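You operate a simulated robot arm through the tools that you are given. There is no shell and no other tool.

You run a simulated robot arm. Do the job below in one go: nothing can be reset, and whatever is moved stays where it is left.

## Task
Stow the brown sleeping roll in the blue stuff sack and draw it tight.
Fine: slacken the cream toggle lever first; draw it again over the roll, then pull on the roll to try it. Drop nothing. Where these are worked on the way, their far stop is far enough and under half their travel is too little: cream toggle lever.

The check looks at the end state, three seconds after you hand in, the way a careful person would. Anything else that was tipped, shoved, dropped, spilled or broken makes it a failure.

## Robot
A 7-joint arm with a two-finger parallel gripper, fixed in place. Base frame: the origin is on the floor under the middle of its stand, x ahead of it, y to its left, z up; the work surface is at about z = 720. Units: mm, degrees, N and s.
It reaches about 1372 mm from its shoulder. Its first joint turns from -149.0 to 149.0 degrees. Payload 3.43 kg.
Tool frame: the origin (TCP) lies between the finger pads and is the grasp point; the fingertips stand 30 mm ahead of it; z points along the fingers, y is the line along which they close. Largest opening 94 mm; finger width 28, thickness 10; the body of the gripper, 50 by 96 mm, starts 55 mm behind the TCP.
Orientation is that of the tool frame in the base frame, as [roll, pitch, yaw] about the fixed x, y, z axes, in that order (R = Rz(yaw) Ry(pitch) Rx(roll)). With the fingers straight down and closing along the base's y, the tool's x points along the base's -x, its y along +y and its z along -z.

## Interface
- The arm moves only by the tool send_rows. Its argument "commands" is a list that holds one entry, the list of rows, each a list of 7 numbers: the closure, from 0 (fully open) to 1 (shut), then the shift along the base's x, y, z in mm, then the turn, a rotation vector about the base's x, y, z in rad. In form: [[[claw, x, y, z, rx, ry, rz], ...]]. A call has 1 to 20 rows; each row shifts and turns the commanded pose from where the row before left it. Rows are played at 5 a second. More than 50 mm and 8.6 degrees between two rows, or a gripper value outside its range, and nothing of the call is played. Where a pose cannot be reached the arm comes as near as it can. A force on the tool above 90 N (or 10 N above the force at the start of the call, whichever is more), or a blocked arm, ends the call early, and 0.2 s more pass. The fingers move at their own pace (about 45 mm/s each) and stop on an object; they squeeze with about 22 N. The grip force told is the motor's: it shows also when the fingers shut on nothing. Time passes only in rows, and 0.2 s behind the last, so rows that do not move let the fingers close. It gives the time, the measured TCP pose, the force on the tool (base axes), the opening and the grip force at its end, in the units of the frame above (readings bear some noise), with the torque about the TCP (base axes, N m) and any sound that the robot's microphone picked up.
- Cameras (640 x 400 px; columns grow to the right, rows downward): "scene" is fixed at [219.7, -649.1, 1533.3]; the picture's right is [-0.08, -1.00, 0.00], its down [-0.67, 0.05, -0.74] and it looks along [0.74, -0.06, -0.67] (base axes); focal length 341 px, centre (320, 200). "wrist" rides on the gripper at [76, 14, -102] in the tool frame; the picture's right is [-0.18, 0.98, 0.00], its down [-0.75, -0.14, -0.64] and it looks along [-0.63, -0.12, 0.77] (tool axes); focal length 243 px, centre (320, 200).
- capture(camera): a new picture of that camera. The clock stands still meanwhile.
- measure_at(camera, pixels): for up to 12 pixels [column, row] of the newest picture of that camera ("zoom" is the newest enlarged one), the place [x, y, z] in the base frame of the surface seen there, good to about 2 mm. The clock stands still meanwhile.
- enlarge(camera, box): a new picture of the part [left, top, right, bottom] of that camera's present view, enlarged. The clock stands still meanwhile.
- hand_in(): hands the job in; it is judged then, once.

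Unless the task says otherwise, let go and move clear before handing in.

The tools are called as name(argument=value, ...) on one line, values as JSON. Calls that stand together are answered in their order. send_rows: Moves the arm, as the interface text tells. Its arguments: {"type":"object","properties":{"commands":{"type":"array"}},"required":["commands"]} The other tools are called the same way: capture (camera) takes a picture; measure_at (camera, pixels) gives the place of the surface under pixels of a picture; enlarge (camera, box) takes an enlarged picture of a part of a camera's view; hand_in () hands the job in.

At the start:

```text
clock: 0.0
tool_pos: [887.3, -430.8, 1195.6]
tool_rot: [-180.0, -0.1, -179.9]
contact_force: [0.3, 0.2, 0.4]
ft_torque: [0.01, 0.01, 0.03]
opening: 94.1
gripper_force: 0.0
```

scene: 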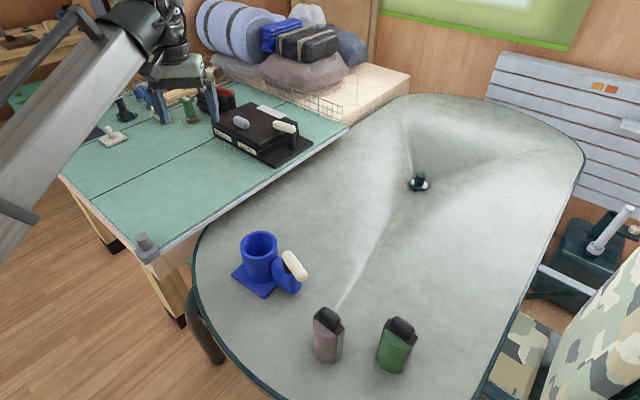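
wrist: 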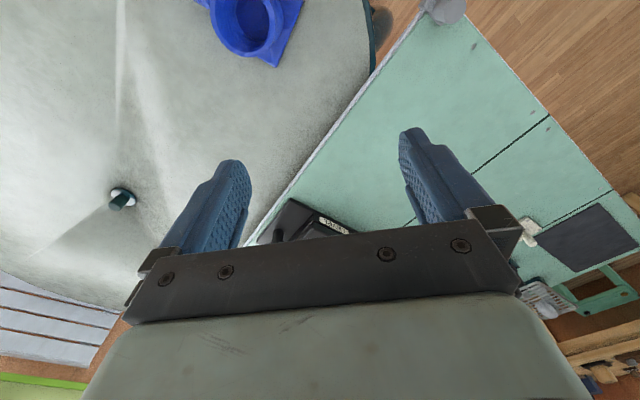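

The scene picture shows the blue sack around (260,250) with a cream lever near (294,265), and two rolls: a brownish one at (328,335) and a green one at (398,345). I will enlarge those areas before moving.

enlarge(camera="scene", box=[220, 215, 340, 305])

enlarge(camera="scene", box=[290, 290, 440, 390])

capture(camera="scene")

```text
4.44 times, centred on (280, 260) of scene
```

zoom: 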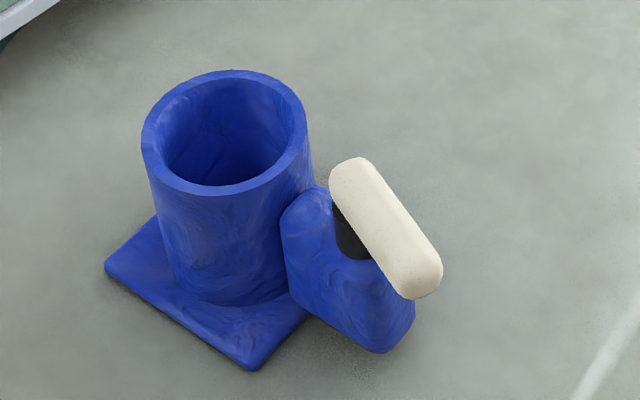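

```text
4.00 times, centred on (365, 340) of scene
```

zoom: 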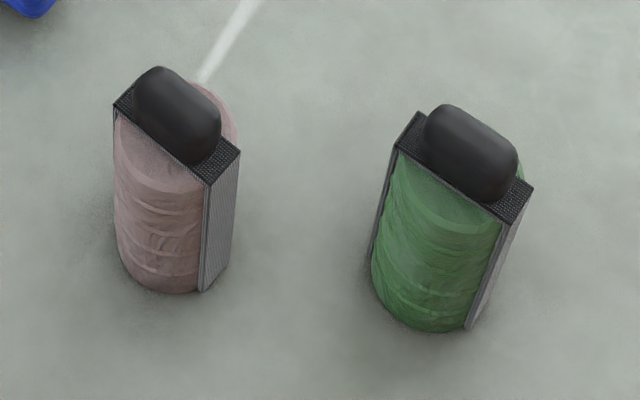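

```text
taken
```

scene: 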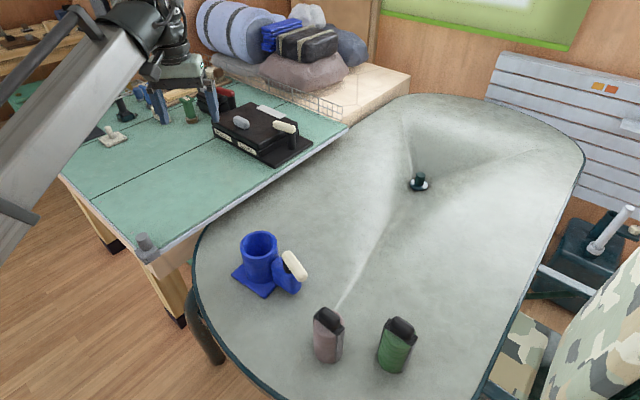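

The brown roll has a dark grip handle on a strap (zoom about (175,115)), the green is a decoy. I will measure points on both rolls in the current zoom.

measure_at(camera="zoom", pixels=[[175, 105], [150, 85], [205, 140], [118, 105], [208, 178], [237, 152], [130, 150], [160, 288], [203, 288], [228, 262], [165, 170], [222, 110]])

measure_at(camera="zoom", pixels=[[470, 145], [440, 120], [505, 175], [400, 145], [500, 215], [528, 190], [430, 180], [425, 325], [468, 322], [300, 200], [100, 300], [60, 100]])

measure_at(camera="scene", pixels=[[260, 237], [243, 252], [275, 245], [258, 234], [287, 257], [300, 277], [293, 266], [290, 290], [240, 275], [266, 295], [257, 255], [258, 248]])

```text
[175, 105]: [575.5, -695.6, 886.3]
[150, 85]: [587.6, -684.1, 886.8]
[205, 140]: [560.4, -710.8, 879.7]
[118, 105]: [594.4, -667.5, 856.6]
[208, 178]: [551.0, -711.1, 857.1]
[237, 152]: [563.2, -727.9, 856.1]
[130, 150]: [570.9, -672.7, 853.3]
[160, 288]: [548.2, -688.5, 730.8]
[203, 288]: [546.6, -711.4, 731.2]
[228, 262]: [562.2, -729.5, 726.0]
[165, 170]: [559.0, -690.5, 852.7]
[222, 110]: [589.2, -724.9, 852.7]
```

```text
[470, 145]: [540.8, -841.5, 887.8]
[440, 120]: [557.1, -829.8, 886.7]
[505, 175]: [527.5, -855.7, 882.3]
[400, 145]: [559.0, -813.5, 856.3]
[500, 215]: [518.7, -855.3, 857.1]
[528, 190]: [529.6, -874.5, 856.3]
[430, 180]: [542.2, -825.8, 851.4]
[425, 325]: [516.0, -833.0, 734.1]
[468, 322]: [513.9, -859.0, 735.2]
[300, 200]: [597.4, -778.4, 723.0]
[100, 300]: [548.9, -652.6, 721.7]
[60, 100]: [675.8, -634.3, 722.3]
```

```text
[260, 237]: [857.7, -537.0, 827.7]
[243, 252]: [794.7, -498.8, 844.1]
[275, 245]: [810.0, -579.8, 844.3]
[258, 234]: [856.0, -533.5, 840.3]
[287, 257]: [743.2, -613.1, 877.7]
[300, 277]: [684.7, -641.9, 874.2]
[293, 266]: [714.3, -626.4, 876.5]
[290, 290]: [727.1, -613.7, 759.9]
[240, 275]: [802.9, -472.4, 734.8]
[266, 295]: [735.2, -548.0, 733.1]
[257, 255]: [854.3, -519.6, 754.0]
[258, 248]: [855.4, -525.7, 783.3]
```

The brown roll stands near (578,-698) with its handle top at z≈887; the sack's rim is at z≈844 near (815,-538). I'll zoom closer on the lever and the sack mouth.

enlarge(camera="scene", box=[262, 235, 318, 305])

enlarge(camera="scene", box=[228, 225, 318, 300])

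```text
5.71 times, centred on (290, 270) of scene
```

zoom: 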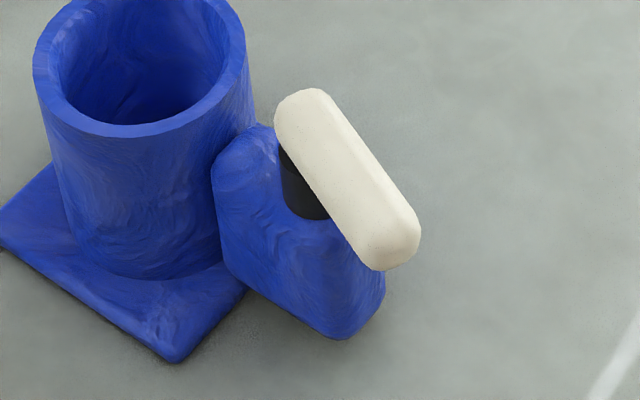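

```text
5.33 times, centred on (273, 262) of scene
```

zoom: 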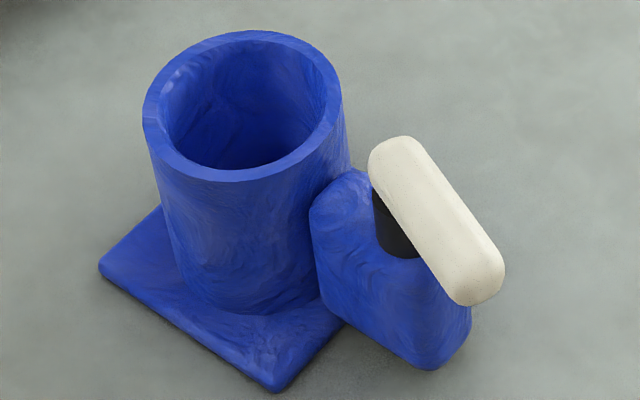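

measure_at(camera="zoom", pixels=[[240, 37], [152, 100], [240, 176], [336, 100], [180, 155], [310, 150], [175, 55], [310, 55], [255, 130], [240, 165], [165, 100], [320, 100]])

measure_at(camera="zoom", pixels=[[400, 145], [375, 160], [420, 150], [435, 205], [475, 295], [495, 270], [440, 240], [480, 230], [395, 225], [350, 215], [340, 180], [440, 300]])

measure_at(camera="zoom", pixels=[[435, 355], [460, 320], [325, 230], [110, 265], [275, 385], [335, 318], [155, 215], [405, 340], [370, 280], [385, 240], [410, 255], [320, 205]])

```text
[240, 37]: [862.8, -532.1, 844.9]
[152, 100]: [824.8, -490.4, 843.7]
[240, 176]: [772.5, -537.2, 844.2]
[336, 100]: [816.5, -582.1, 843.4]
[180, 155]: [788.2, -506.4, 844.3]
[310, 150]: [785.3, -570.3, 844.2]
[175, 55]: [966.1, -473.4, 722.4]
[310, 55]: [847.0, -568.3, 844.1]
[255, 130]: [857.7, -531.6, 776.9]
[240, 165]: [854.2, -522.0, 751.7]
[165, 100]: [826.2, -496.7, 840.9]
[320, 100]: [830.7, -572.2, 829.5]
```

```text
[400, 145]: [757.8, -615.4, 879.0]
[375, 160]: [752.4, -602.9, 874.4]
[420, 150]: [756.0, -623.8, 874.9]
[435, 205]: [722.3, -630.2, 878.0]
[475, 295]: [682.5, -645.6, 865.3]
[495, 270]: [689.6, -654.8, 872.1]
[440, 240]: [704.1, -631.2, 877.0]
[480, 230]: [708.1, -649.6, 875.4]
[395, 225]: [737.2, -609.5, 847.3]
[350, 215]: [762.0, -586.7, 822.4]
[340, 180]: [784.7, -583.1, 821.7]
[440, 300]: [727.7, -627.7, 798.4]
```

```text
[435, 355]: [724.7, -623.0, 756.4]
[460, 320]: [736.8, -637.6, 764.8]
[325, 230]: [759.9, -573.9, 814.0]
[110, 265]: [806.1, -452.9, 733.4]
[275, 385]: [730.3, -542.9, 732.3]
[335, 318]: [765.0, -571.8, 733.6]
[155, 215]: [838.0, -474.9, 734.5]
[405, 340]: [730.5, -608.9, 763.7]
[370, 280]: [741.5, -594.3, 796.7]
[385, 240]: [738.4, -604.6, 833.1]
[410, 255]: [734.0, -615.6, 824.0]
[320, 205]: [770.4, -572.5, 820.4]
```

The rim is a ring about (818,-536) with outer radius ≈46, the lever bar runs from (757,-612) to (682,-650) at z≈878. There are other levers on the black device at (285,127) in the scene, so I'll look at that too.

enlarge(camera="scene", box=[190, 80, 330, 180])

enlarge(camera="scene", box=[380, 150, 460, 210])

enlarge(camera="wrist", box=[180, 0, 320, 90])

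```text
4.00 times, centred on (260, 130) of scene
```

zoom: 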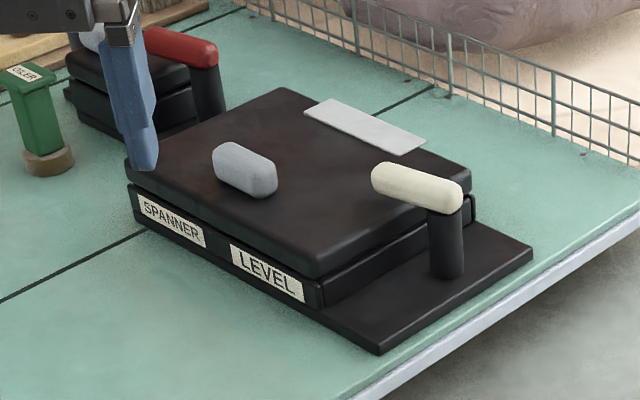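

```text
6.67 times, centred on (420, 180) of scene
```

zoom: 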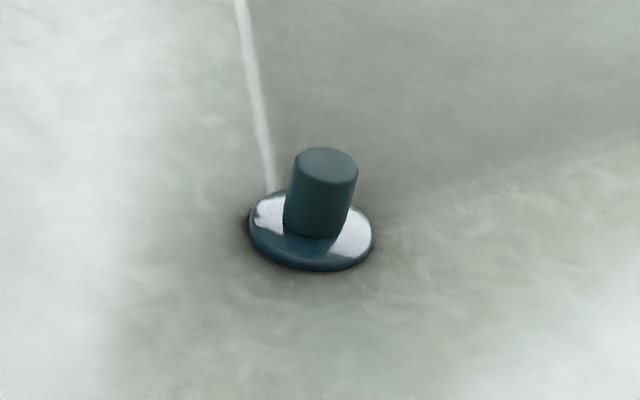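

```text
4.44 times, centred on (250, 45) of wrist
```

zoom: 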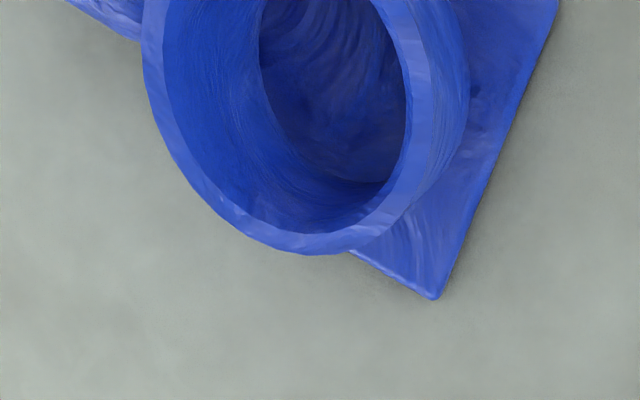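

The bins on the green table are separate labelled boxes, so the blue sack's own cream bar on its dark post is the one to work. I'll move the wrist camera over the sack and lever for a look from above.

send_rows(commands=[[[0, -30, -40, -15, 0, 0, 0], [0, -30, -40, -15, 0, 0, 0], [0, -30, -40, -15, 0, 0, 0], [0, -30, -40, -15, 0, 0, 0], [0, 0, 0, 0, 0, 0, 0]]])

```text
refused: row 1 steps farther than a row can; nothing moved
```

That step was 52 mm, over the limit, so nothing moved. I'll use smaller steps.

send_rows(commands=[[[0, -25, -35, -15, 0, 0, 0], [0, -25, -35, -15, 0, 0, 0], [0, -25, -35, -15, 0, 0, 0], [0, -25, -35, -15, 0, 0, 0], [0, 0, 0, 0, 0, 0, 0]]])

capture(camera="wrist")

```text
clock: 1.2
tool_pos: [790.6, -572.6, 1136.3]
tool_rot: [180.0, 0.0, -179.9]
contact_force: [-0.4, -0.2, -0.4]
ft_torque: [0.0, 0.02, 0.02]
opening: 94.1
gripper_force: 0.1
```

```text
taken
```

wrist: 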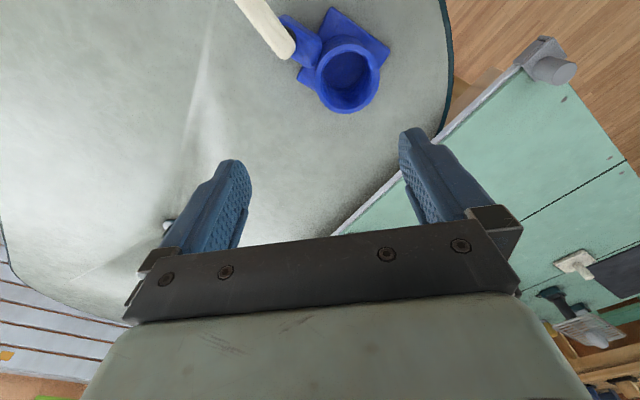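

The sack sits high in the wrist picture at (345,60); moving about 160 mm toward the robot's base will centre it with the lever.

send_rows(commands=[[[0, -45, -10, 0, 0, 0, 0], [0, -45, -10, 0, 0, 0, 0], [0, -45, -10, 0, 0, 0, 0], [0, -35, -10, 0, 0, 0, 0], [0, 0, 0, 0, 0, 0, 0]]])

capture(camera="wrist")

capture(camera="scene")

```text
clock: 2.4
tool_pos: [617.6, -610.3, 1135.8]
tool_rot: [-180.0, 0.0, -179.9]
contact_force: [-0.1, 0.4, 0.1]
ft_torque: [0.02, -0.03, 0.01]
opening: 94.1
gripper_force: 0.1
```

```text
taken
```

wrist: 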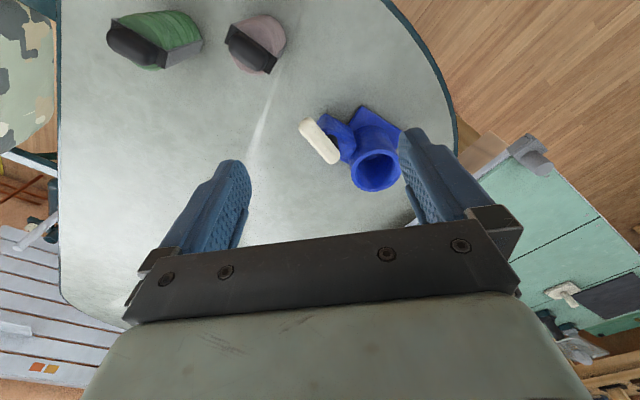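

```text
taken
```

scene: 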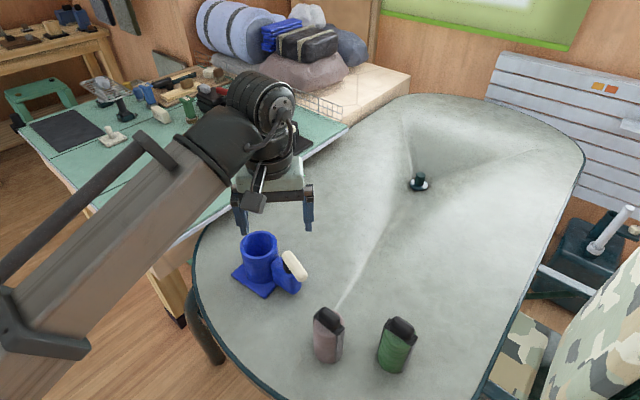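

The sack, lever and both rolls are now in the wrist picture (lever at (318,140), brown roll at (255,45)). I'll enlarge both.

enlarge(camera="wrist", box=[200, 0, 320, 80])

enlarge(camera="wrist", box=[280, 95, 420, 200])

```text
5.00 times, centred on (260, 40) of wrist
```

zoom: 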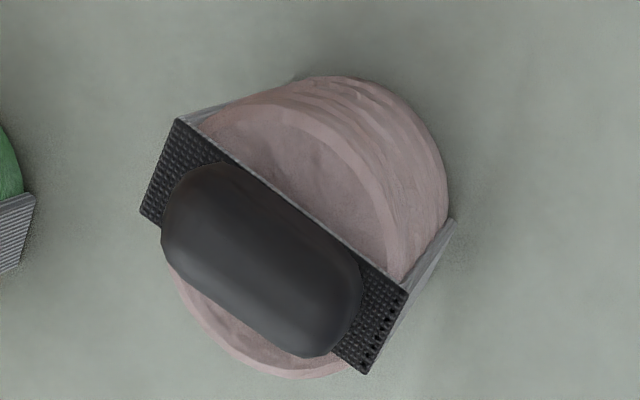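

```text
3.81 times, centred on (350, 148) of wrist
```

zoom: 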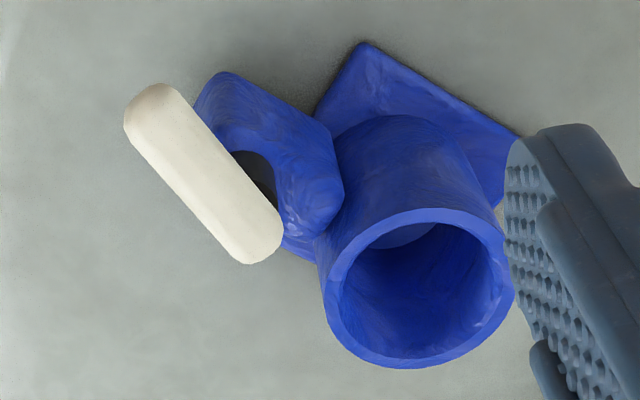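

measure_at(camera="zoom", pixels=[[155, 90], [130, 115], [275, 225], [245, 260], [175, 105], [205, 165], [245, 235], [190, 125], [160, 155], [230, 170], [255, 175], [265, 190]])

measure_at(camera="zoom", pixels=[[330, 250], [405, 215], [510, 290], [400, 362], [400, 235], [345, 280], [495, 285], [410, 350], [400, 232], [220, 80], [325, 190], [300, 225]])

```text
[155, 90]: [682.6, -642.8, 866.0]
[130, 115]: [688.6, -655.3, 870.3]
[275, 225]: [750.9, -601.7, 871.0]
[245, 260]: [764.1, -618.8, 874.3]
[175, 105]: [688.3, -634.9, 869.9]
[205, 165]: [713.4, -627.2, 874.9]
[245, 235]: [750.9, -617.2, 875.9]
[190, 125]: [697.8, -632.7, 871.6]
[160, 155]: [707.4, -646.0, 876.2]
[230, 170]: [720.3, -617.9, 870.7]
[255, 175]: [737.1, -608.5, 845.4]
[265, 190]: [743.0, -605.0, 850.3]
```

```text
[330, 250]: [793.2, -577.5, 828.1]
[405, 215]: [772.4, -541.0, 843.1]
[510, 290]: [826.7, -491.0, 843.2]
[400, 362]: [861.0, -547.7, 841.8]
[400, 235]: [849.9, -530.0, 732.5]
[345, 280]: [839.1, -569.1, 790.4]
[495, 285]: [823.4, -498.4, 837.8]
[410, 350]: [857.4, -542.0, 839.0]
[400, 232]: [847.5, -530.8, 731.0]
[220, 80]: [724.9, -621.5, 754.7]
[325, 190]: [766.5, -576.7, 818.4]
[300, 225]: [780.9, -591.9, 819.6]
```

The bar spans (688,-645)…(757,-612) with the post under (745,-607), and the sack's inner floor is at z≈731. Now I'll measure the brown roll's top in a fresh zoom.

enlarge(camera="wrist", box=[200, 0, 320, 80])

measure_at(camera="zoom", pixels=[[182, 122], [143, 212], [403, 290], [365, 370], [170, 195], [220, 170], [350, 270], [310, 350], [265, 260], [335, 80], [445, 200], [290, 370]])

measure_at(camera="zoom", pixels=[[165, 230], [335, 355], [195, 180], [360, 300], [240, 200], [300, 320], [280, 220], [230, 290], [300, 100], [380, 240], [220, 340], [210, 330]])

```text
5.00 times, centred on (260, 40) of wrist
```

zoom: 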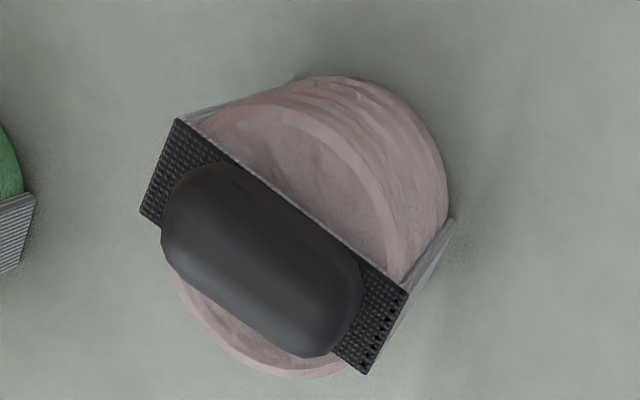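

```text
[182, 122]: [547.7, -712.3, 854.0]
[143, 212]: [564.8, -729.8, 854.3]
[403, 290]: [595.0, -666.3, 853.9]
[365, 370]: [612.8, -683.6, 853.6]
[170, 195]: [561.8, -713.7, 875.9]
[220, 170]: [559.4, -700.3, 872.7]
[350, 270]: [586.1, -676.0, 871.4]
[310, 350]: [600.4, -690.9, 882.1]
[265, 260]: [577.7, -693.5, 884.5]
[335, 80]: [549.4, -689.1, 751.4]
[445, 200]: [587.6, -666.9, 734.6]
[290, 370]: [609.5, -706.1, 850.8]
```

```text
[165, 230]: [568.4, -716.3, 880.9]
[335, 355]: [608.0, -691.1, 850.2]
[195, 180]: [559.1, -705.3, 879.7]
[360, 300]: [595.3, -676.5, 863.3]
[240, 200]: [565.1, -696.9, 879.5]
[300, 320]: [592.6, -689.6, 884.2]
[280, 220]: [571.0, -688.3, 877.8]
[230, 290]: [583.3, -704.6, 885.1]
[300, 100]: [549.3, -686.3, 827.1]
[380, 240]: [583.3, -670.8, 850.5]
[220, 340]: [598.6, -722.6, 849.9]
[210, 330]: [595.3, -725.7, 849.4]
```

The roll's strap top is centred at about (580,-698), 66 by 24 mm, running at about 44° with the handle along it (z 856–886); its corner radius ≈35 fits the sack's ≈39. For the lever I'll rotate to close across the bar and hover over it at about (705,-638).

send_rows(commands=[[[0.4, 17.5, -5.5, -37, 0, 0, 0.098], [0.4, 17.5, -5.5, -37, 0, 0, 0.098], [0.4, 17.5, -5.5, -37, 0, 0, 0.098], [0.4, 17.5, -5.5, -37, 0, 0, 0.098], [0.4, 17.5, -5.5, -37, 0, 0, 0.098], [0.4, 0, 0, 0, 0, 0, 0]]])

capture(camera="wrist")

capture(camera="scene")

```text
clock: 3.8
tool_pos: [705.8, -638.2, 949.9]
tool_rot: [180.0, -0.1, -151.8]
contact_force: [0.3, -0.1, 0.1]
ft_torque: [0.01, 0.01, -0.02]
opening: 56.3
gripper_force: 0.0
```

```text
taken
```

wrist: 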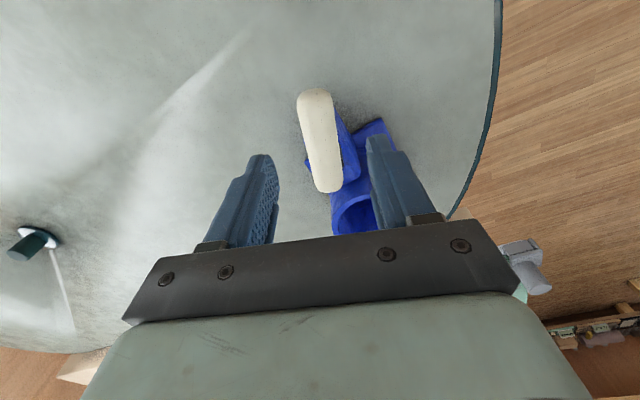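

```text
taken
```

scene: 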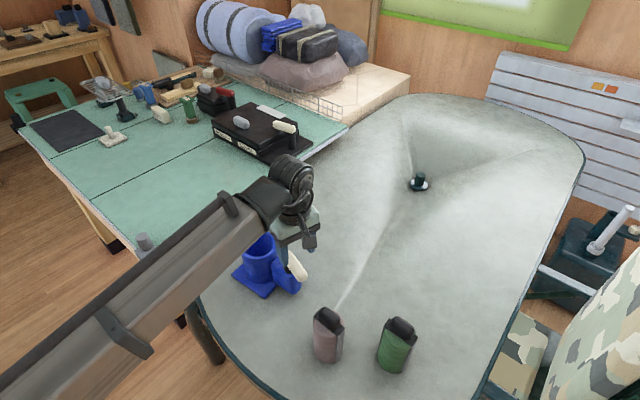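

The bar now lies nearly along the picture's column at (312–330, 90–190), between the fingers. I'll zoom in and measure its edges and the post exactly.

enlarge(camera="wrist", box=[270, 75, 410, 240])

```text
2.42 times, centred on (340, 158) of wrist
```

zoom: 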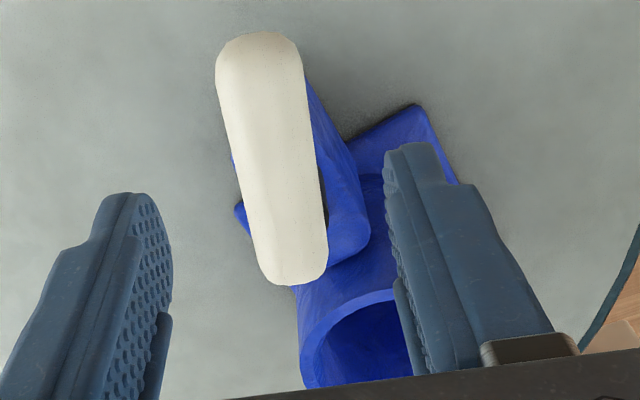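

measure_at(camera="zoom", pixels=[[258, 36], [220, 90], [298, 80], [236, 160], [312, 160], [250, 240], [325, 240], [288, 280], [260, 270], [318, 265], [270, 160], [322, 190]])

```text
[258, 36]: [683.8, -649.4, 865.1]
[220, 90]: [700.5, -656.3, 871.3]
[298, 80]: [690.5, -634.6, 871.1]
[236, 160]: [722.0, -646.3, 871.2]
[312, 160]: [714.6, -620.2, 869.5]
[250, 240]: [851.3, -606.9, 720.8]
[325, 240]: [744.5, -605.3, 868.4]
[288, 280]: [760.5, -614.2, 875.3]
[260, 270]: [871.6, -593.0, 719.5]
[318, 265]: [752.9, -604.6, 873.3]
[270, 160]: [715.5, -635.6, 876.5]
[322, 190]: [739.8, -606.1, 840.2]
```

The bar is about 26 mm wide, running at about 27°, and its centreline passes within 2 mm of the tool. I'll go down to z≈868 and close on it.

send_rows(commands=[[[0.4, 0.5, -1, -40, 0, 0, 0], [0.4, 0, 0, -30, 0, 0, 0], [0.4, 0, 0, -12, 0, 0, 0], [0.4, 0, 0, 0, 0, 0, 0], [0.6, 0, 0, 0, 0, 0, 0], [1, 0, 0, 0, 0, 0, 0], [1, 0, 0, 0, 0, 0, 0], [1, 0, 0, 0, 0, 0, 0], [1, 0, 0, 0, 0, 0, 0]]])

capture(camera="wrist")

enlarge(camera="scene", box=[228, 205, 348, 305])

```text
clock: 5.8
tool_pos: [709.0, -638.3, 867.5]
tool_rot: [-179.9, 0.0, -151.9]
contact_force: [2.6, -3.8, 0.0]
ft_torque: [-0.01, -0.01, -0.22]
opening: 32.4
gripper_force: 21.7
```

```text
taken
```

wrist: 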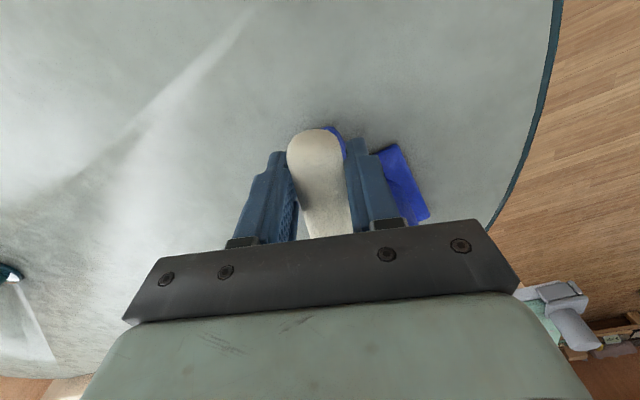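

```text
4.00 times, centred on (288, 255) of scene
```

zoom: 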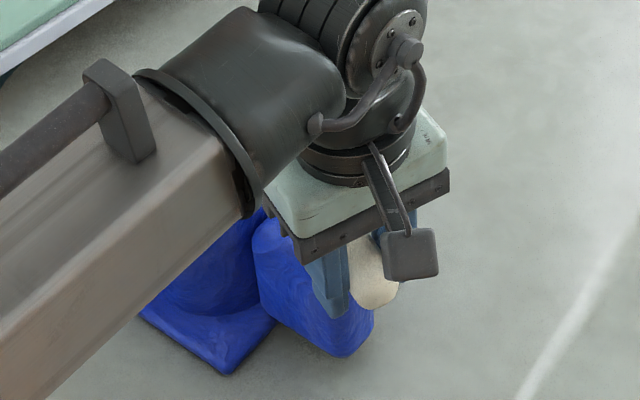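

The fingers hold the bar (opening 32.4 mm, grip 21.7 N) with only ~4 N side load. I'll feel which way the lever turns with a small counter-clockwise arc about the post near (745,-619).

send_rows(commands=[[[1, 1.0, -1.9, 0, 0, 0, 0.05], [1, 1.0, -1.9, 0, 0, 0, 0.05], [1, 1.1, -1.85, 0, 0, 0, 0.05], [1, 0, 0, 0, 0, 0, 0]]])

```text
clock: 6.8
tool_pos: [712.1, -643.1, 868.0]
tool_rot: [180.0, 0.0, -143.1]
contact_force: [-0.3, 2.7, 0.2]
ft_torque: [0.02, 0.01, -0.56]
opening: 34.2
gripper_force: 22.7
```

The tool moved the full arc but the opening grew to 34.2 mm with -0.56 N m torque, so I need a picture to see whether the bar followed.

capture(camera="wrist")

enlarge(camera="wrist", box=[250, 110, 450, 240])

```text
taken
```

wrist: 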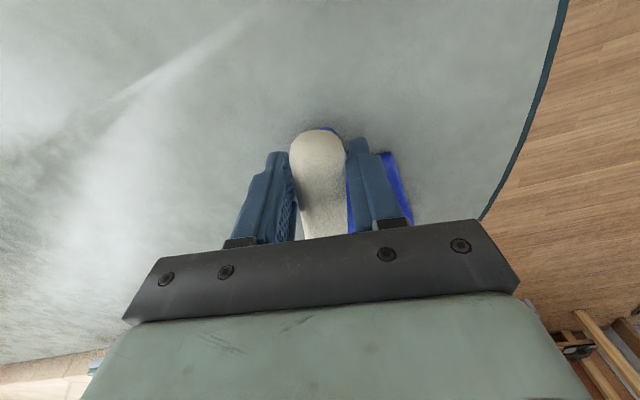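

```text
3.08 times, centred on (350, 175) of wrist
```

zoom: 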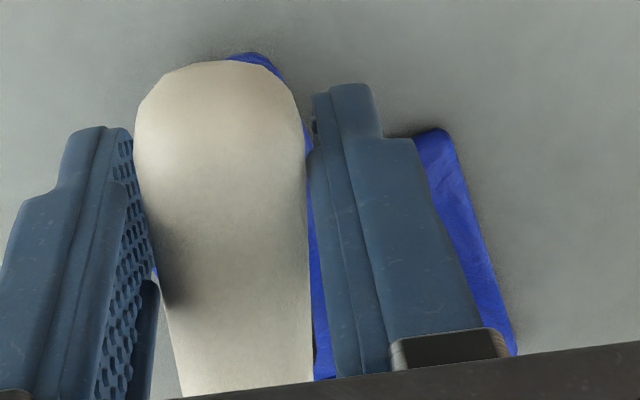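

measure_at(camera="zoom", pixels=[[215, 68], [140, 130], [300, 140], [155, 220], [307, 240], [180, 370], [308, 360], [230, 200], [245, 360]])

```text
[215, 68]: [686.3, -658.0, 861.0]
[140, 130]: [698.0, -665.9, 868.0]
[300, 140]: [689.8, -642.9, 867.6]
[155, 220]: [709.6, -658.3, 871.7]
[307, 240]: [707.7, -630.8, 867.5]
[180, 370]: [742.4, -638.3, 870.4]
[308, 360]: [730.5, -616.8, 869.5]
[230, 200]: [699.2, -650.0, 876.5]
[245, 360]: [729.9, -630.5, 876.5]
```

The bar followed: its edges now run at about 32°, up from 27°, so it turns counter-clockwise with little resistance. I'll carry on along the arc by about 23° and read the forces.

send_rows(commands=[[[1, 2.66, -3.18, 0, 0, 0, 0.1], [1, 2.97, -2.9, 0, 0, 0, 0.1], [1, 3.24, -2.6, 0, 0, 0, 0.1], [1, 3.49, -2.25, 0, 0, 0, 0.1], [1, 0, 0, 0, 0, 0, 0]]])

enlarge(camera="wrist", box=[250, 110, 450, 240])

measure_at(camera="zoom", pixels=[[215, 68], [140, 130], [300, 140], [155, 220], [307, 240], [180, 370], [308, 360], [230, 200], [245, 360]])

```text
clock: 8.0
tool_pos: [723.6, -654.2, 869.0]
tool_rot: [-179.8, -0.1, -120.4]
contact_force: [7.5, -3.7, 1.0]
ft_torque: [0.01, 0.02, -0.73]
opening: 42.6
gripper_force: 22.4
```

```text
3.08 times, centred on (350, 175) of wrist
```

zoom: 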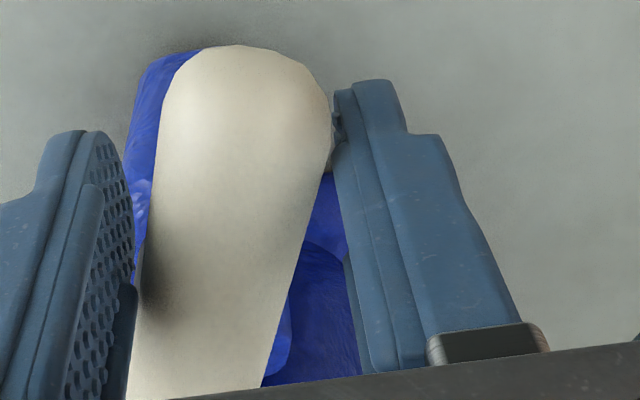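

```text
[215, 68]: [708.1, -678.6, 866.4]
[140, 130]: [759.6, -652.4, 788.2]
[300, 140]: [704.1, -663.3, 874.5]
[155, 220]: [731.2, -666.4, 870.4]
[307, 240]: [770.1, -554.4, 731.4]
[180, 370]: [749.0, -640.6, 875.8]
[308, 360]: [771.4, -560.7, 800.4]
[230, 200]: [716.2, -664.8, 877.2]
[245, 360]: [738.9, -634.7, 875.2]
```

The opening widened to 42.6 mm and the tool is now skewed to the bar (zoom right edge (325,110)–(265,380)), so the lever turns less than I'm turning. I'll measure its edges.

measure_at(camera="zoom", pixels=[[240, 50], [168, 100], [325, 110], [155, 170], [318, 180], [145, 250], [300, 240], [285, 300], [268, 370], [140, 320], [250, 100]])

capture(camera="scene")

```text
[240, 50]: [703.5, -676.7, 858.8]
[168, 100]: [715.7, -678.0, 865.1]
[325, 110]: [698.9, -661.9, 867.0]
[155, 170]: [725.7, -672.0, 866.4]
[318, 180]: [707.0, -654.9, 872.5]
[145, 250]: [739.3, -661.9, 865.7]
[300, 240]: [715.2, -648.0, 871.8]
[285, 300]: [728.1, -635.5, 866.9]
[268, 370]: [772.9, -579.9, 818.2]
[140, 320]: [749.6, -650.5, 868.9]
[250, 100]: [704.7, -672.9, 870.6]
```

```text
taken
```

scene: 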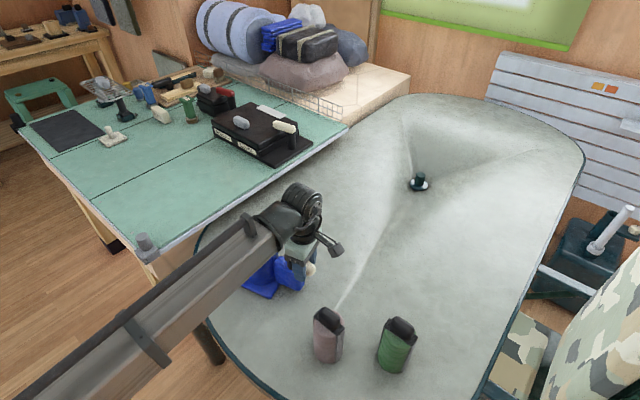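

The bar now runs at about 41°, but the apparent pivot comes out near (790,-596), which is too near the sack, so I must check that the sack itself has not moved.

enlarge(camera="scene", box=[228, 225, 348, 305])

capture(camera="wrist")

```text
5.00 times, centred on (288, 265) of scene
```

zoom: 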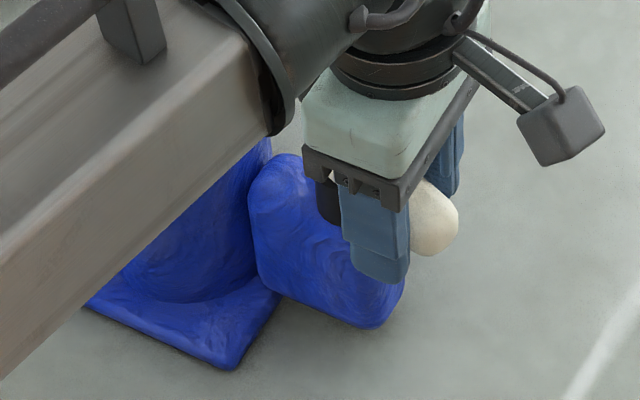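

```text
taken
```

wrist: 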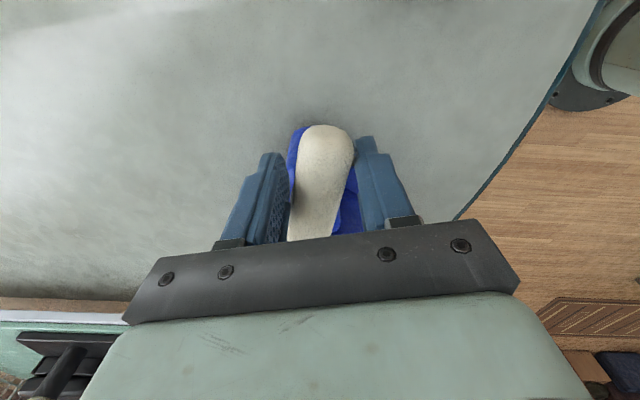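

The base plate corner is now at scene pixel (269.6,298.6), it was (264.2,297.6), so the sack has been dragged along with the lever. I'll measure how far before doing anything else.

measure_at(camera="zoom", pixels=[[226, 362], [280, 293], [95, 302], [368, 322], [262, 275], [400, 285], [285, 165], [260, 190], [160, 335], [250, 335], [275, 190], [325, 195]])

```text
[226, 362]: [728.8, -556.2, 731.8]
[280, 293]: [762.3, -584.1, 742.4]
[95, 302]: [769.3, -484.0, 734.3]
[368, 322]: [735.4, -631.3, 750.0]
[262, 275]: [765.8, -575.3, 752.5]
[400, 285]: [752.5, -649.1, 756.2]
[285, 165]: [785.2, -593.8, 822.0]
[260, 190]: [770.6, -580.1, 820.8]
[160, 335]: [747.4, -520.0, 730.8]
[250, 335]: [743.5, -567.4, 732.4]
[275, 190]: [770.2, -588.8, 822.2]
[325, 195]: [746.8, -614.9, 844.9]
```

The sack's plate edge went from about 50° to about 61° and its corner shifted 13 mm, so the bar is against its stop counter-clockwise and the sack is free on the table. I'll let go gently, square the tool to the bar, and then try clockwise.

send_rows(commands=[[[0.6, 0, 0, 0, 0, 0, 0], [0.35, 0, 0, 0, 0, 0, 0], [0.35, 0, 0, 0, 0, 0, -0.1], [0.35, 0, 0, 0, 0, 0, -0.1], [0.35, 0, 0, 0, 0, 0, -0.11], [0.35, 0, 0, 0, 0, 0, 0]]])

enlarge(camera="wrist", box=[230, 110, 450, 240])

capture(camera="scene")

```text
clock: 9.4
tool_pos: [724.5, -655.3, 869.4]
tool_rot: [180.0, 0.0, -138.2]
contact_force: [-0.1, 0.3, 0.1]
ft_torque: [0.0, 0.0, -0.03]
opening: 61.2
gripper_force: 0.2
```

```text
2.91 times, centred on (340, 175) of wrist
```

zoom: 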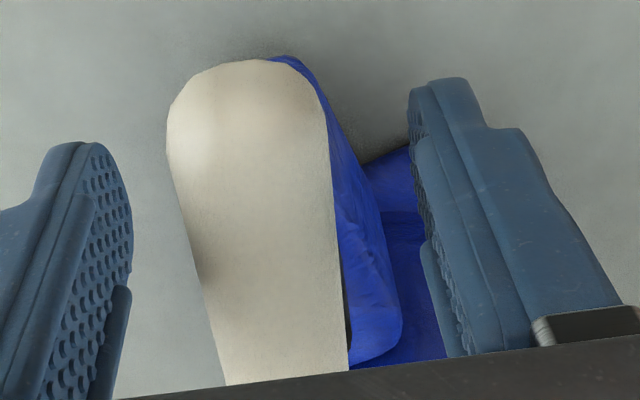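

```text
taken
```

scene: 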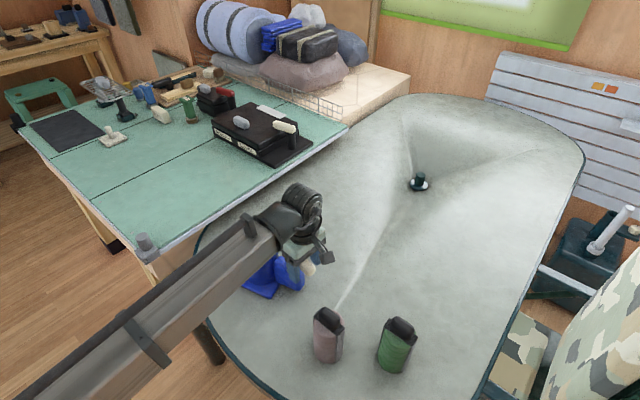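

The bar sits square between the open fingers with no load. I'll lift and back off to see the whole sack and lever before choosing the clockwise arc.

send_rows(commands=[[[0.35, 0, 0, 45, 0, 0, 0], [0.35, -10, -10, 45, 0, 0, 0], [0.35, -20, -20, 40, 0, 0, 0], [0.35, -20, -20, 40, 0, 0, 0], [0.35, 0, 0, 0, 0, 0, 0]]])

capture(camera="wrist")

capture(camera="scene")

```text
clock: 10.6
tool_pos: [673.8, -705.6, 1040.6]
tool_rot: [-180.0, 0.0, -138.1]
contact_force: [-0.2, 0.2, -0.5]
ft_torque: [-0.02, -0.01, 0.0]
opening: 61.1
gripper_force: 0.0
```

```text
taken
```

wrist: 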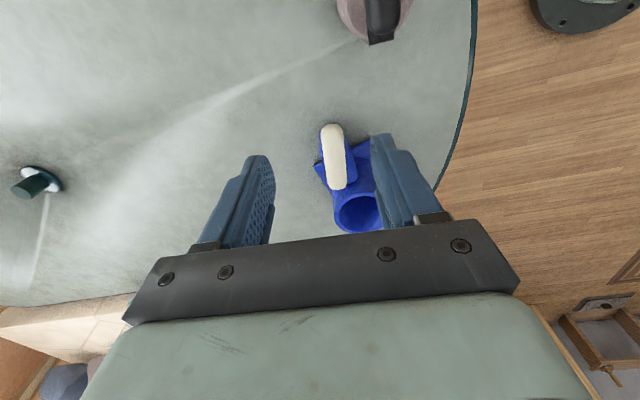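

```text
taken
```

scene: 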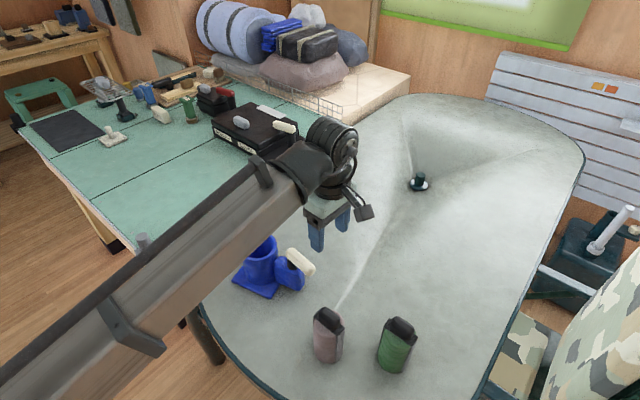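

enlarge(camera="wrist", box=[300, 110, 410, 240])

enlarge(camera="scene", box=[228, 225, 328, 305])

```text
3.08 times, centred on (355, 175) of wrist
```

zoom: 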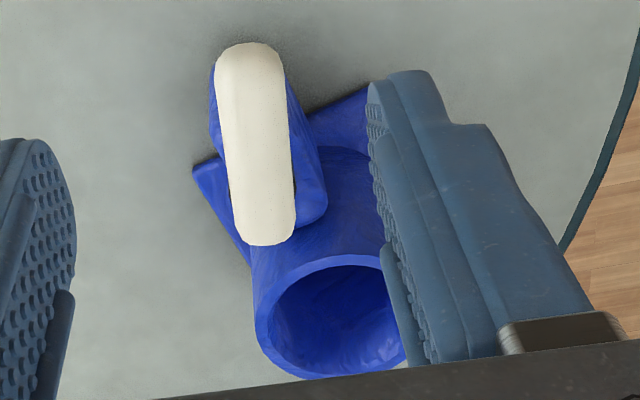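

```text
5.00 times, centred on (278, 265) of scene
```

zoom: 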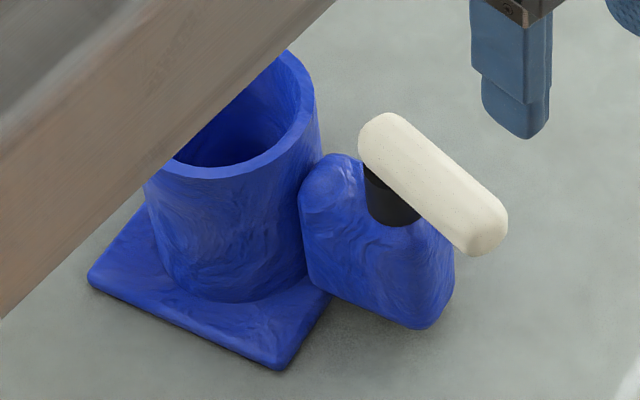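

measure_at(camera="zoom", pixels=[[278, 364], [330, 293], [95, 282], [418, 324], [385, 205], [420, 215], [366, 190], [385, 222], [180, 165], [312, 95], [230, 172], [285, 140]])

measure_at(camera="zoom", pixels=[[385, 118], [362, 150], [400, 118], [500, 210], [480, 250], [460, 243], [420, 150], [410, 195], [440, 230], [460, 170], [430, 185], [480, 185]])

```text
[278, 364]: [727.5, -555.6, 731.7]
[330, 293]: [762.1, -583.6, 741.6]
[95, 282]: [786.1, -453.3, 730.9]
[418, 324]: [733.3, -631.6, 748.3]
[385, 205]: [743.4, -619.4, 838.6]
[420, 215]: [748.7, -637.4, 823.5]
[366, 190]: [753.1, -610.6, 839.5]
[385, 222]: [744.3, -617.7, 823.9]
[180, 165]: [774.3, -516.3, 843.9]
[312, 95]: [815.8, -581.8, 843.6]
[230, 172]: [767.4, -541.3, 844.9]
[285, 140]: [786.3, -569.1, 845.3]
```

```text
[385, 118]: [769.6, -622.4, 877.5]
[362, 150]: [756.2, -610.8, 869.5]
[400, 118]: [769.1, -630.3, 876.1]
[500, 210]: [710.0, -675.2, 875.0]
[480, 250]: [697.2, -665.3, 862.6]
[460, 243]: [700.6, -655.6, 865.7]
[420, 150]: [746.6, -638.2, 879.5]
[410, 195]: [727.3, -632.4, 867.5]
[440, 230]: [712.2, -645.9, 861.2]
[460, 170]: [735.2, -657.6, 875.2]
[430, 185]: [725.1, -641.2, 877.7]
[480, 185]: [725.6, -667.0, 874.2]
```

The post sits at about (755,-624), the bar runs at 41° over it, and the sack turned about 10° with its centre now near (813,-536). To spare the sack I'll grip the bar closer to the post (r≈22) and twist clockwise.

send_rows(commands=[[[0.4, 32, 34, -10, 0, 0, 0], [0.4, 33.1, 33.7, -10, 0, 0, 0], [0.4, 0, 0, -45, 0, 0, 0], [0.4, 0, 0, -45, 0, 0, 0], [0.4, 0, 0, -40, 0, 0, 0], [0.4, 0, 0, -22, 0, 0, 0], [0.4, 0, 0, 0, 0, 0, 0]]])

capture(camera="wrist")

enlarge(camera="scene", box=[228, 225, 328, 305])

```text
clock: 12.2
tool_pos: [738.2, -638.4, 866.4]
tool_rot: [-180.0, 0.1, -138.1]
contact_force: [-0.2, 0.1, -0.6]
ft_torque: [-0.01, -0.02, -0.01]
opening: 56.5
gripper_force: 0.1
```

```text
taken
```

wrist: 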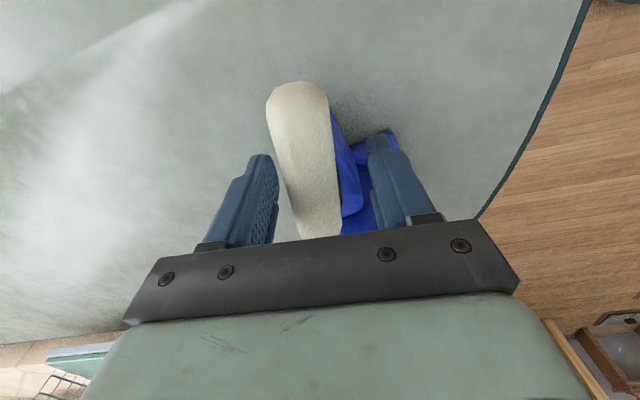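

```text
5.00 times, centred on (278, 265) of scene
```

zoom: 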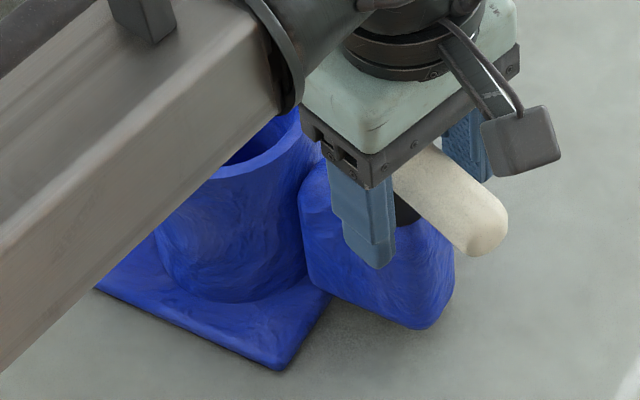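

The fingers straddle the bar near its post with no load. I'll close and twist clockwise about 14° in two rows.

send_rows(commands=[[[0.6, 0, 0, 0, 0, 0, 0], [1, 0, 0, 0, 0, 0, 0], [1, 0, 0, 0, 0, 0, 0], [1, 0, 0, 0, 0, 0, 0]]])

send_rows(commands=[[[1, -1.64, 2.15, 0, 0, 0, -0.12], [1, -1.38, 2.34, 0, 0, 0, -0.12], [1, 0, 0, 0, 0, 0, 0]]])

capture(camera="wrist")

enlarge(camera="scene", box=[228, 225, 328, 305])

```text
clock: 13.2
tool_pos: [738.6, -638.5, 867.8]
tool_rot: [-179.8, 0.0, -138.2]
contact_force: [6.1, -18.0, 11.2]
ft_torque: [0.16, -0.48, -0.53]
opening: 33.3
gripper_force: 22.2
```

```text
clock: 14.0
tool_pos: [734.2, -634.2, 867.3]
tool_rot: [-179.9, 0.0, -152.0]
contact_force: [7.2, -17.9, 16.5]
ft_torque: [-0.19, -0.18, -0.36]
opening: 32.6
gripper_force: 21.9
```

```text
taken
```

wrist: 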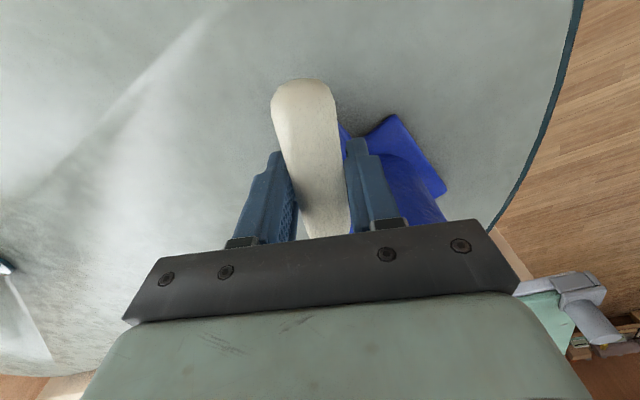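

```text
5.00 times, centred on (278, 265) of scene
```

zoom: 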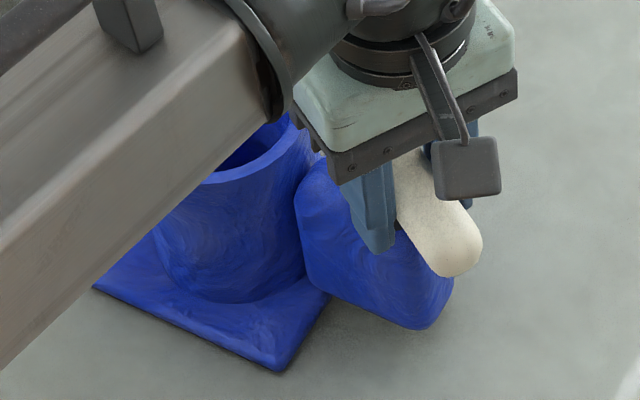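

The bar now turned clockwise while the sack's plate corner stayed at zoom (276,370), so this is the right way; there's an 18 N side load from a slight off-centre grip. I'll continue the twist, easing the tool in that direction.

send_rows(commands=[[[1, -0.6, 1.4, 0.5, 0, 0, -0.12], [1, -0.3, 1.6, 0.5, 0, 0, -0.12], [1, 0, 0, 0, 0, 0, 0]]])

enlarge(camera="scene", box=[228, 225, 328, 305])

enlarge(camera="wrist", box=[230, 60, 450, 240])

```text
clock: 14.8
tool_pos: [733.8, -629.3, 867.2]
tool_rot: [179.8, 0.1, -165.7]
contact_force: [4.8, -3.3, 0.8]
ft_torque: [-0.12, 0.12, -0.12]
opening: 32.5
gripper_force: 21.7
```

```text
5.00 times, centred on (278, 265) of scene
```

zoom: 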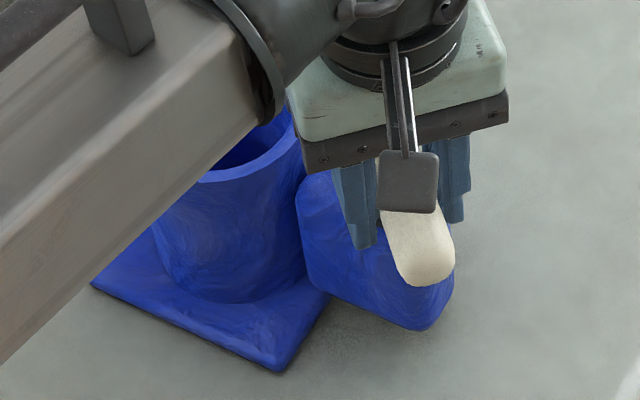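

```text
2.22 times, centred on (340, 150) of wrist
```

zoom: 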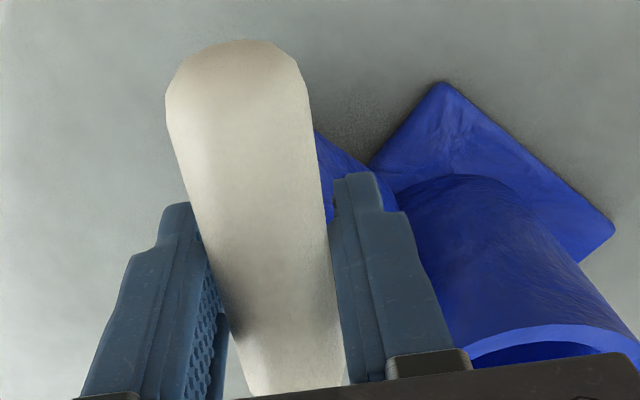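

Loads fell to about 5 N and the sack is still. I'll go on another four steps (27°).

send_rows(commands=[[[1, -0.46, 2.67, 0, 0, 0, -0.12], [1, -0.14, 2.67, 0, 0, 0, -0.12], [1, 0.18, 2.7, 0, 0, 0, -0.12], [1, 0.51, 2.66, 0, 0, 0, -0.12], [1, 0, 0, 0, 0, 0, 0]]])

enlarge(camera="scene", box=[228, 225, 328, 305])

enlarge(camera="wrist", box=[230, 60, 450, 240])

```text
clock: 16.0
tool_pos: [732.7, -618.7, 868.9]
tool_rot: [179.9, 0.0, 166.7]
contact_force: [-1.4, -0.3, 0.4]
ft_torque: [-0.14, 0.04, 0.12]
opening: 32.4
gripper_force: 22.2
```

```text
5.00 times, centred on (278, 265) of scene
```

zoom: 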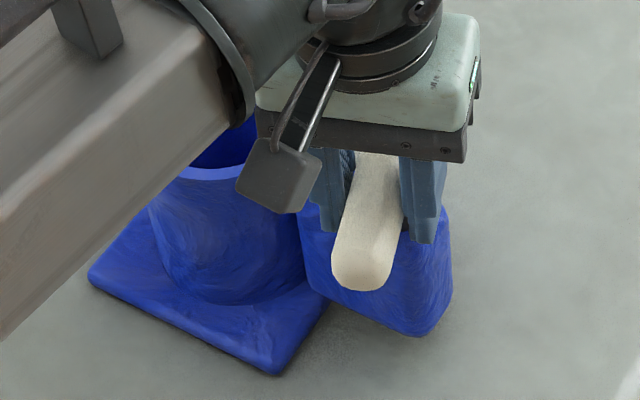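

```text
2.22 times, centred on (340, 150) of wrist
```

zoom: 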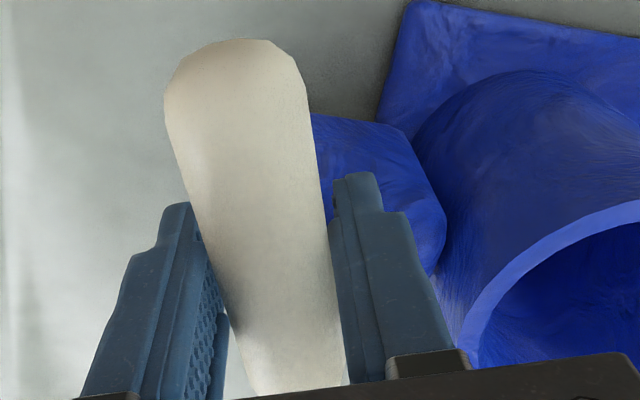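

The bar has turned about 54° with under 2 N of load. I'll continue with three steps and check for the stop.

send_rows(commands=[[[1, 0.82, 2.58, 0, 0, 0, -0.12], [1, 1.12, 2.46, 0, 0, 0, -0.12], [1, 0, 0, 0, 0, 0, 0]]])

send_rows(commands=[[[1, 1.39, 2.28, 0, 0, 0, -0.12], [1, 0, 0, 0, 0, 0, 0]]])

enlarge(camera="scene", box=[228, 225, 328, 305])

enlarge(camera="wrist", box=[230, 60, 450, 240])

```text
clock: 16.8
tool_pos: [735.9, -614.8, 866.7]
tool_rot: [180.0, 0.0, 153.1]
contact_force: [-0.4, -0.6, 1.0]
ft_torque: [-0.06, -0.04, 0.06]
opening: 32.6
gripper_force: 21.5
```

```text
clock: 17.4
tool_pos: [736.3, -611.9, 868.0]
tool_rot: [-179.9, -0.1, 146.2]
contact_force: [-5.7, -0.5, 0.2]
ft_torque: [0.13, 0.3, 0.5]
opening: 32.1
gripper_force: 21.8
```

```text
5.00 times, centred on (278, 265) of scene
```

zoom: 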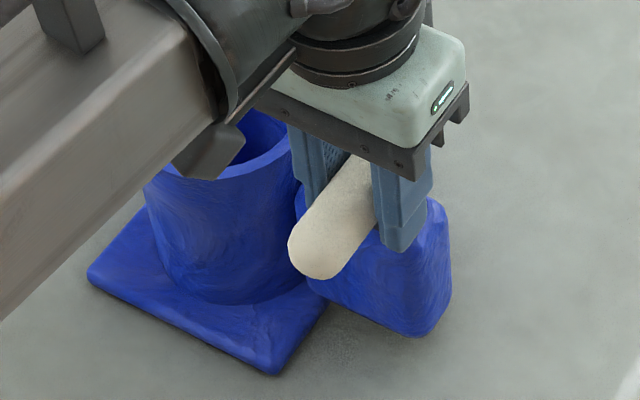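

```text
2.22 times, centred on (340, 150) of wrist
```

zoom: 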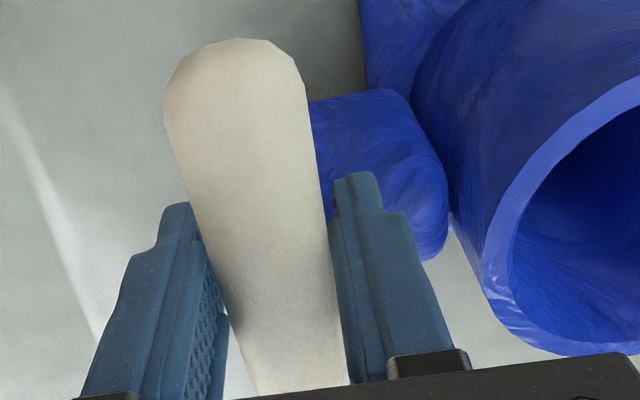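

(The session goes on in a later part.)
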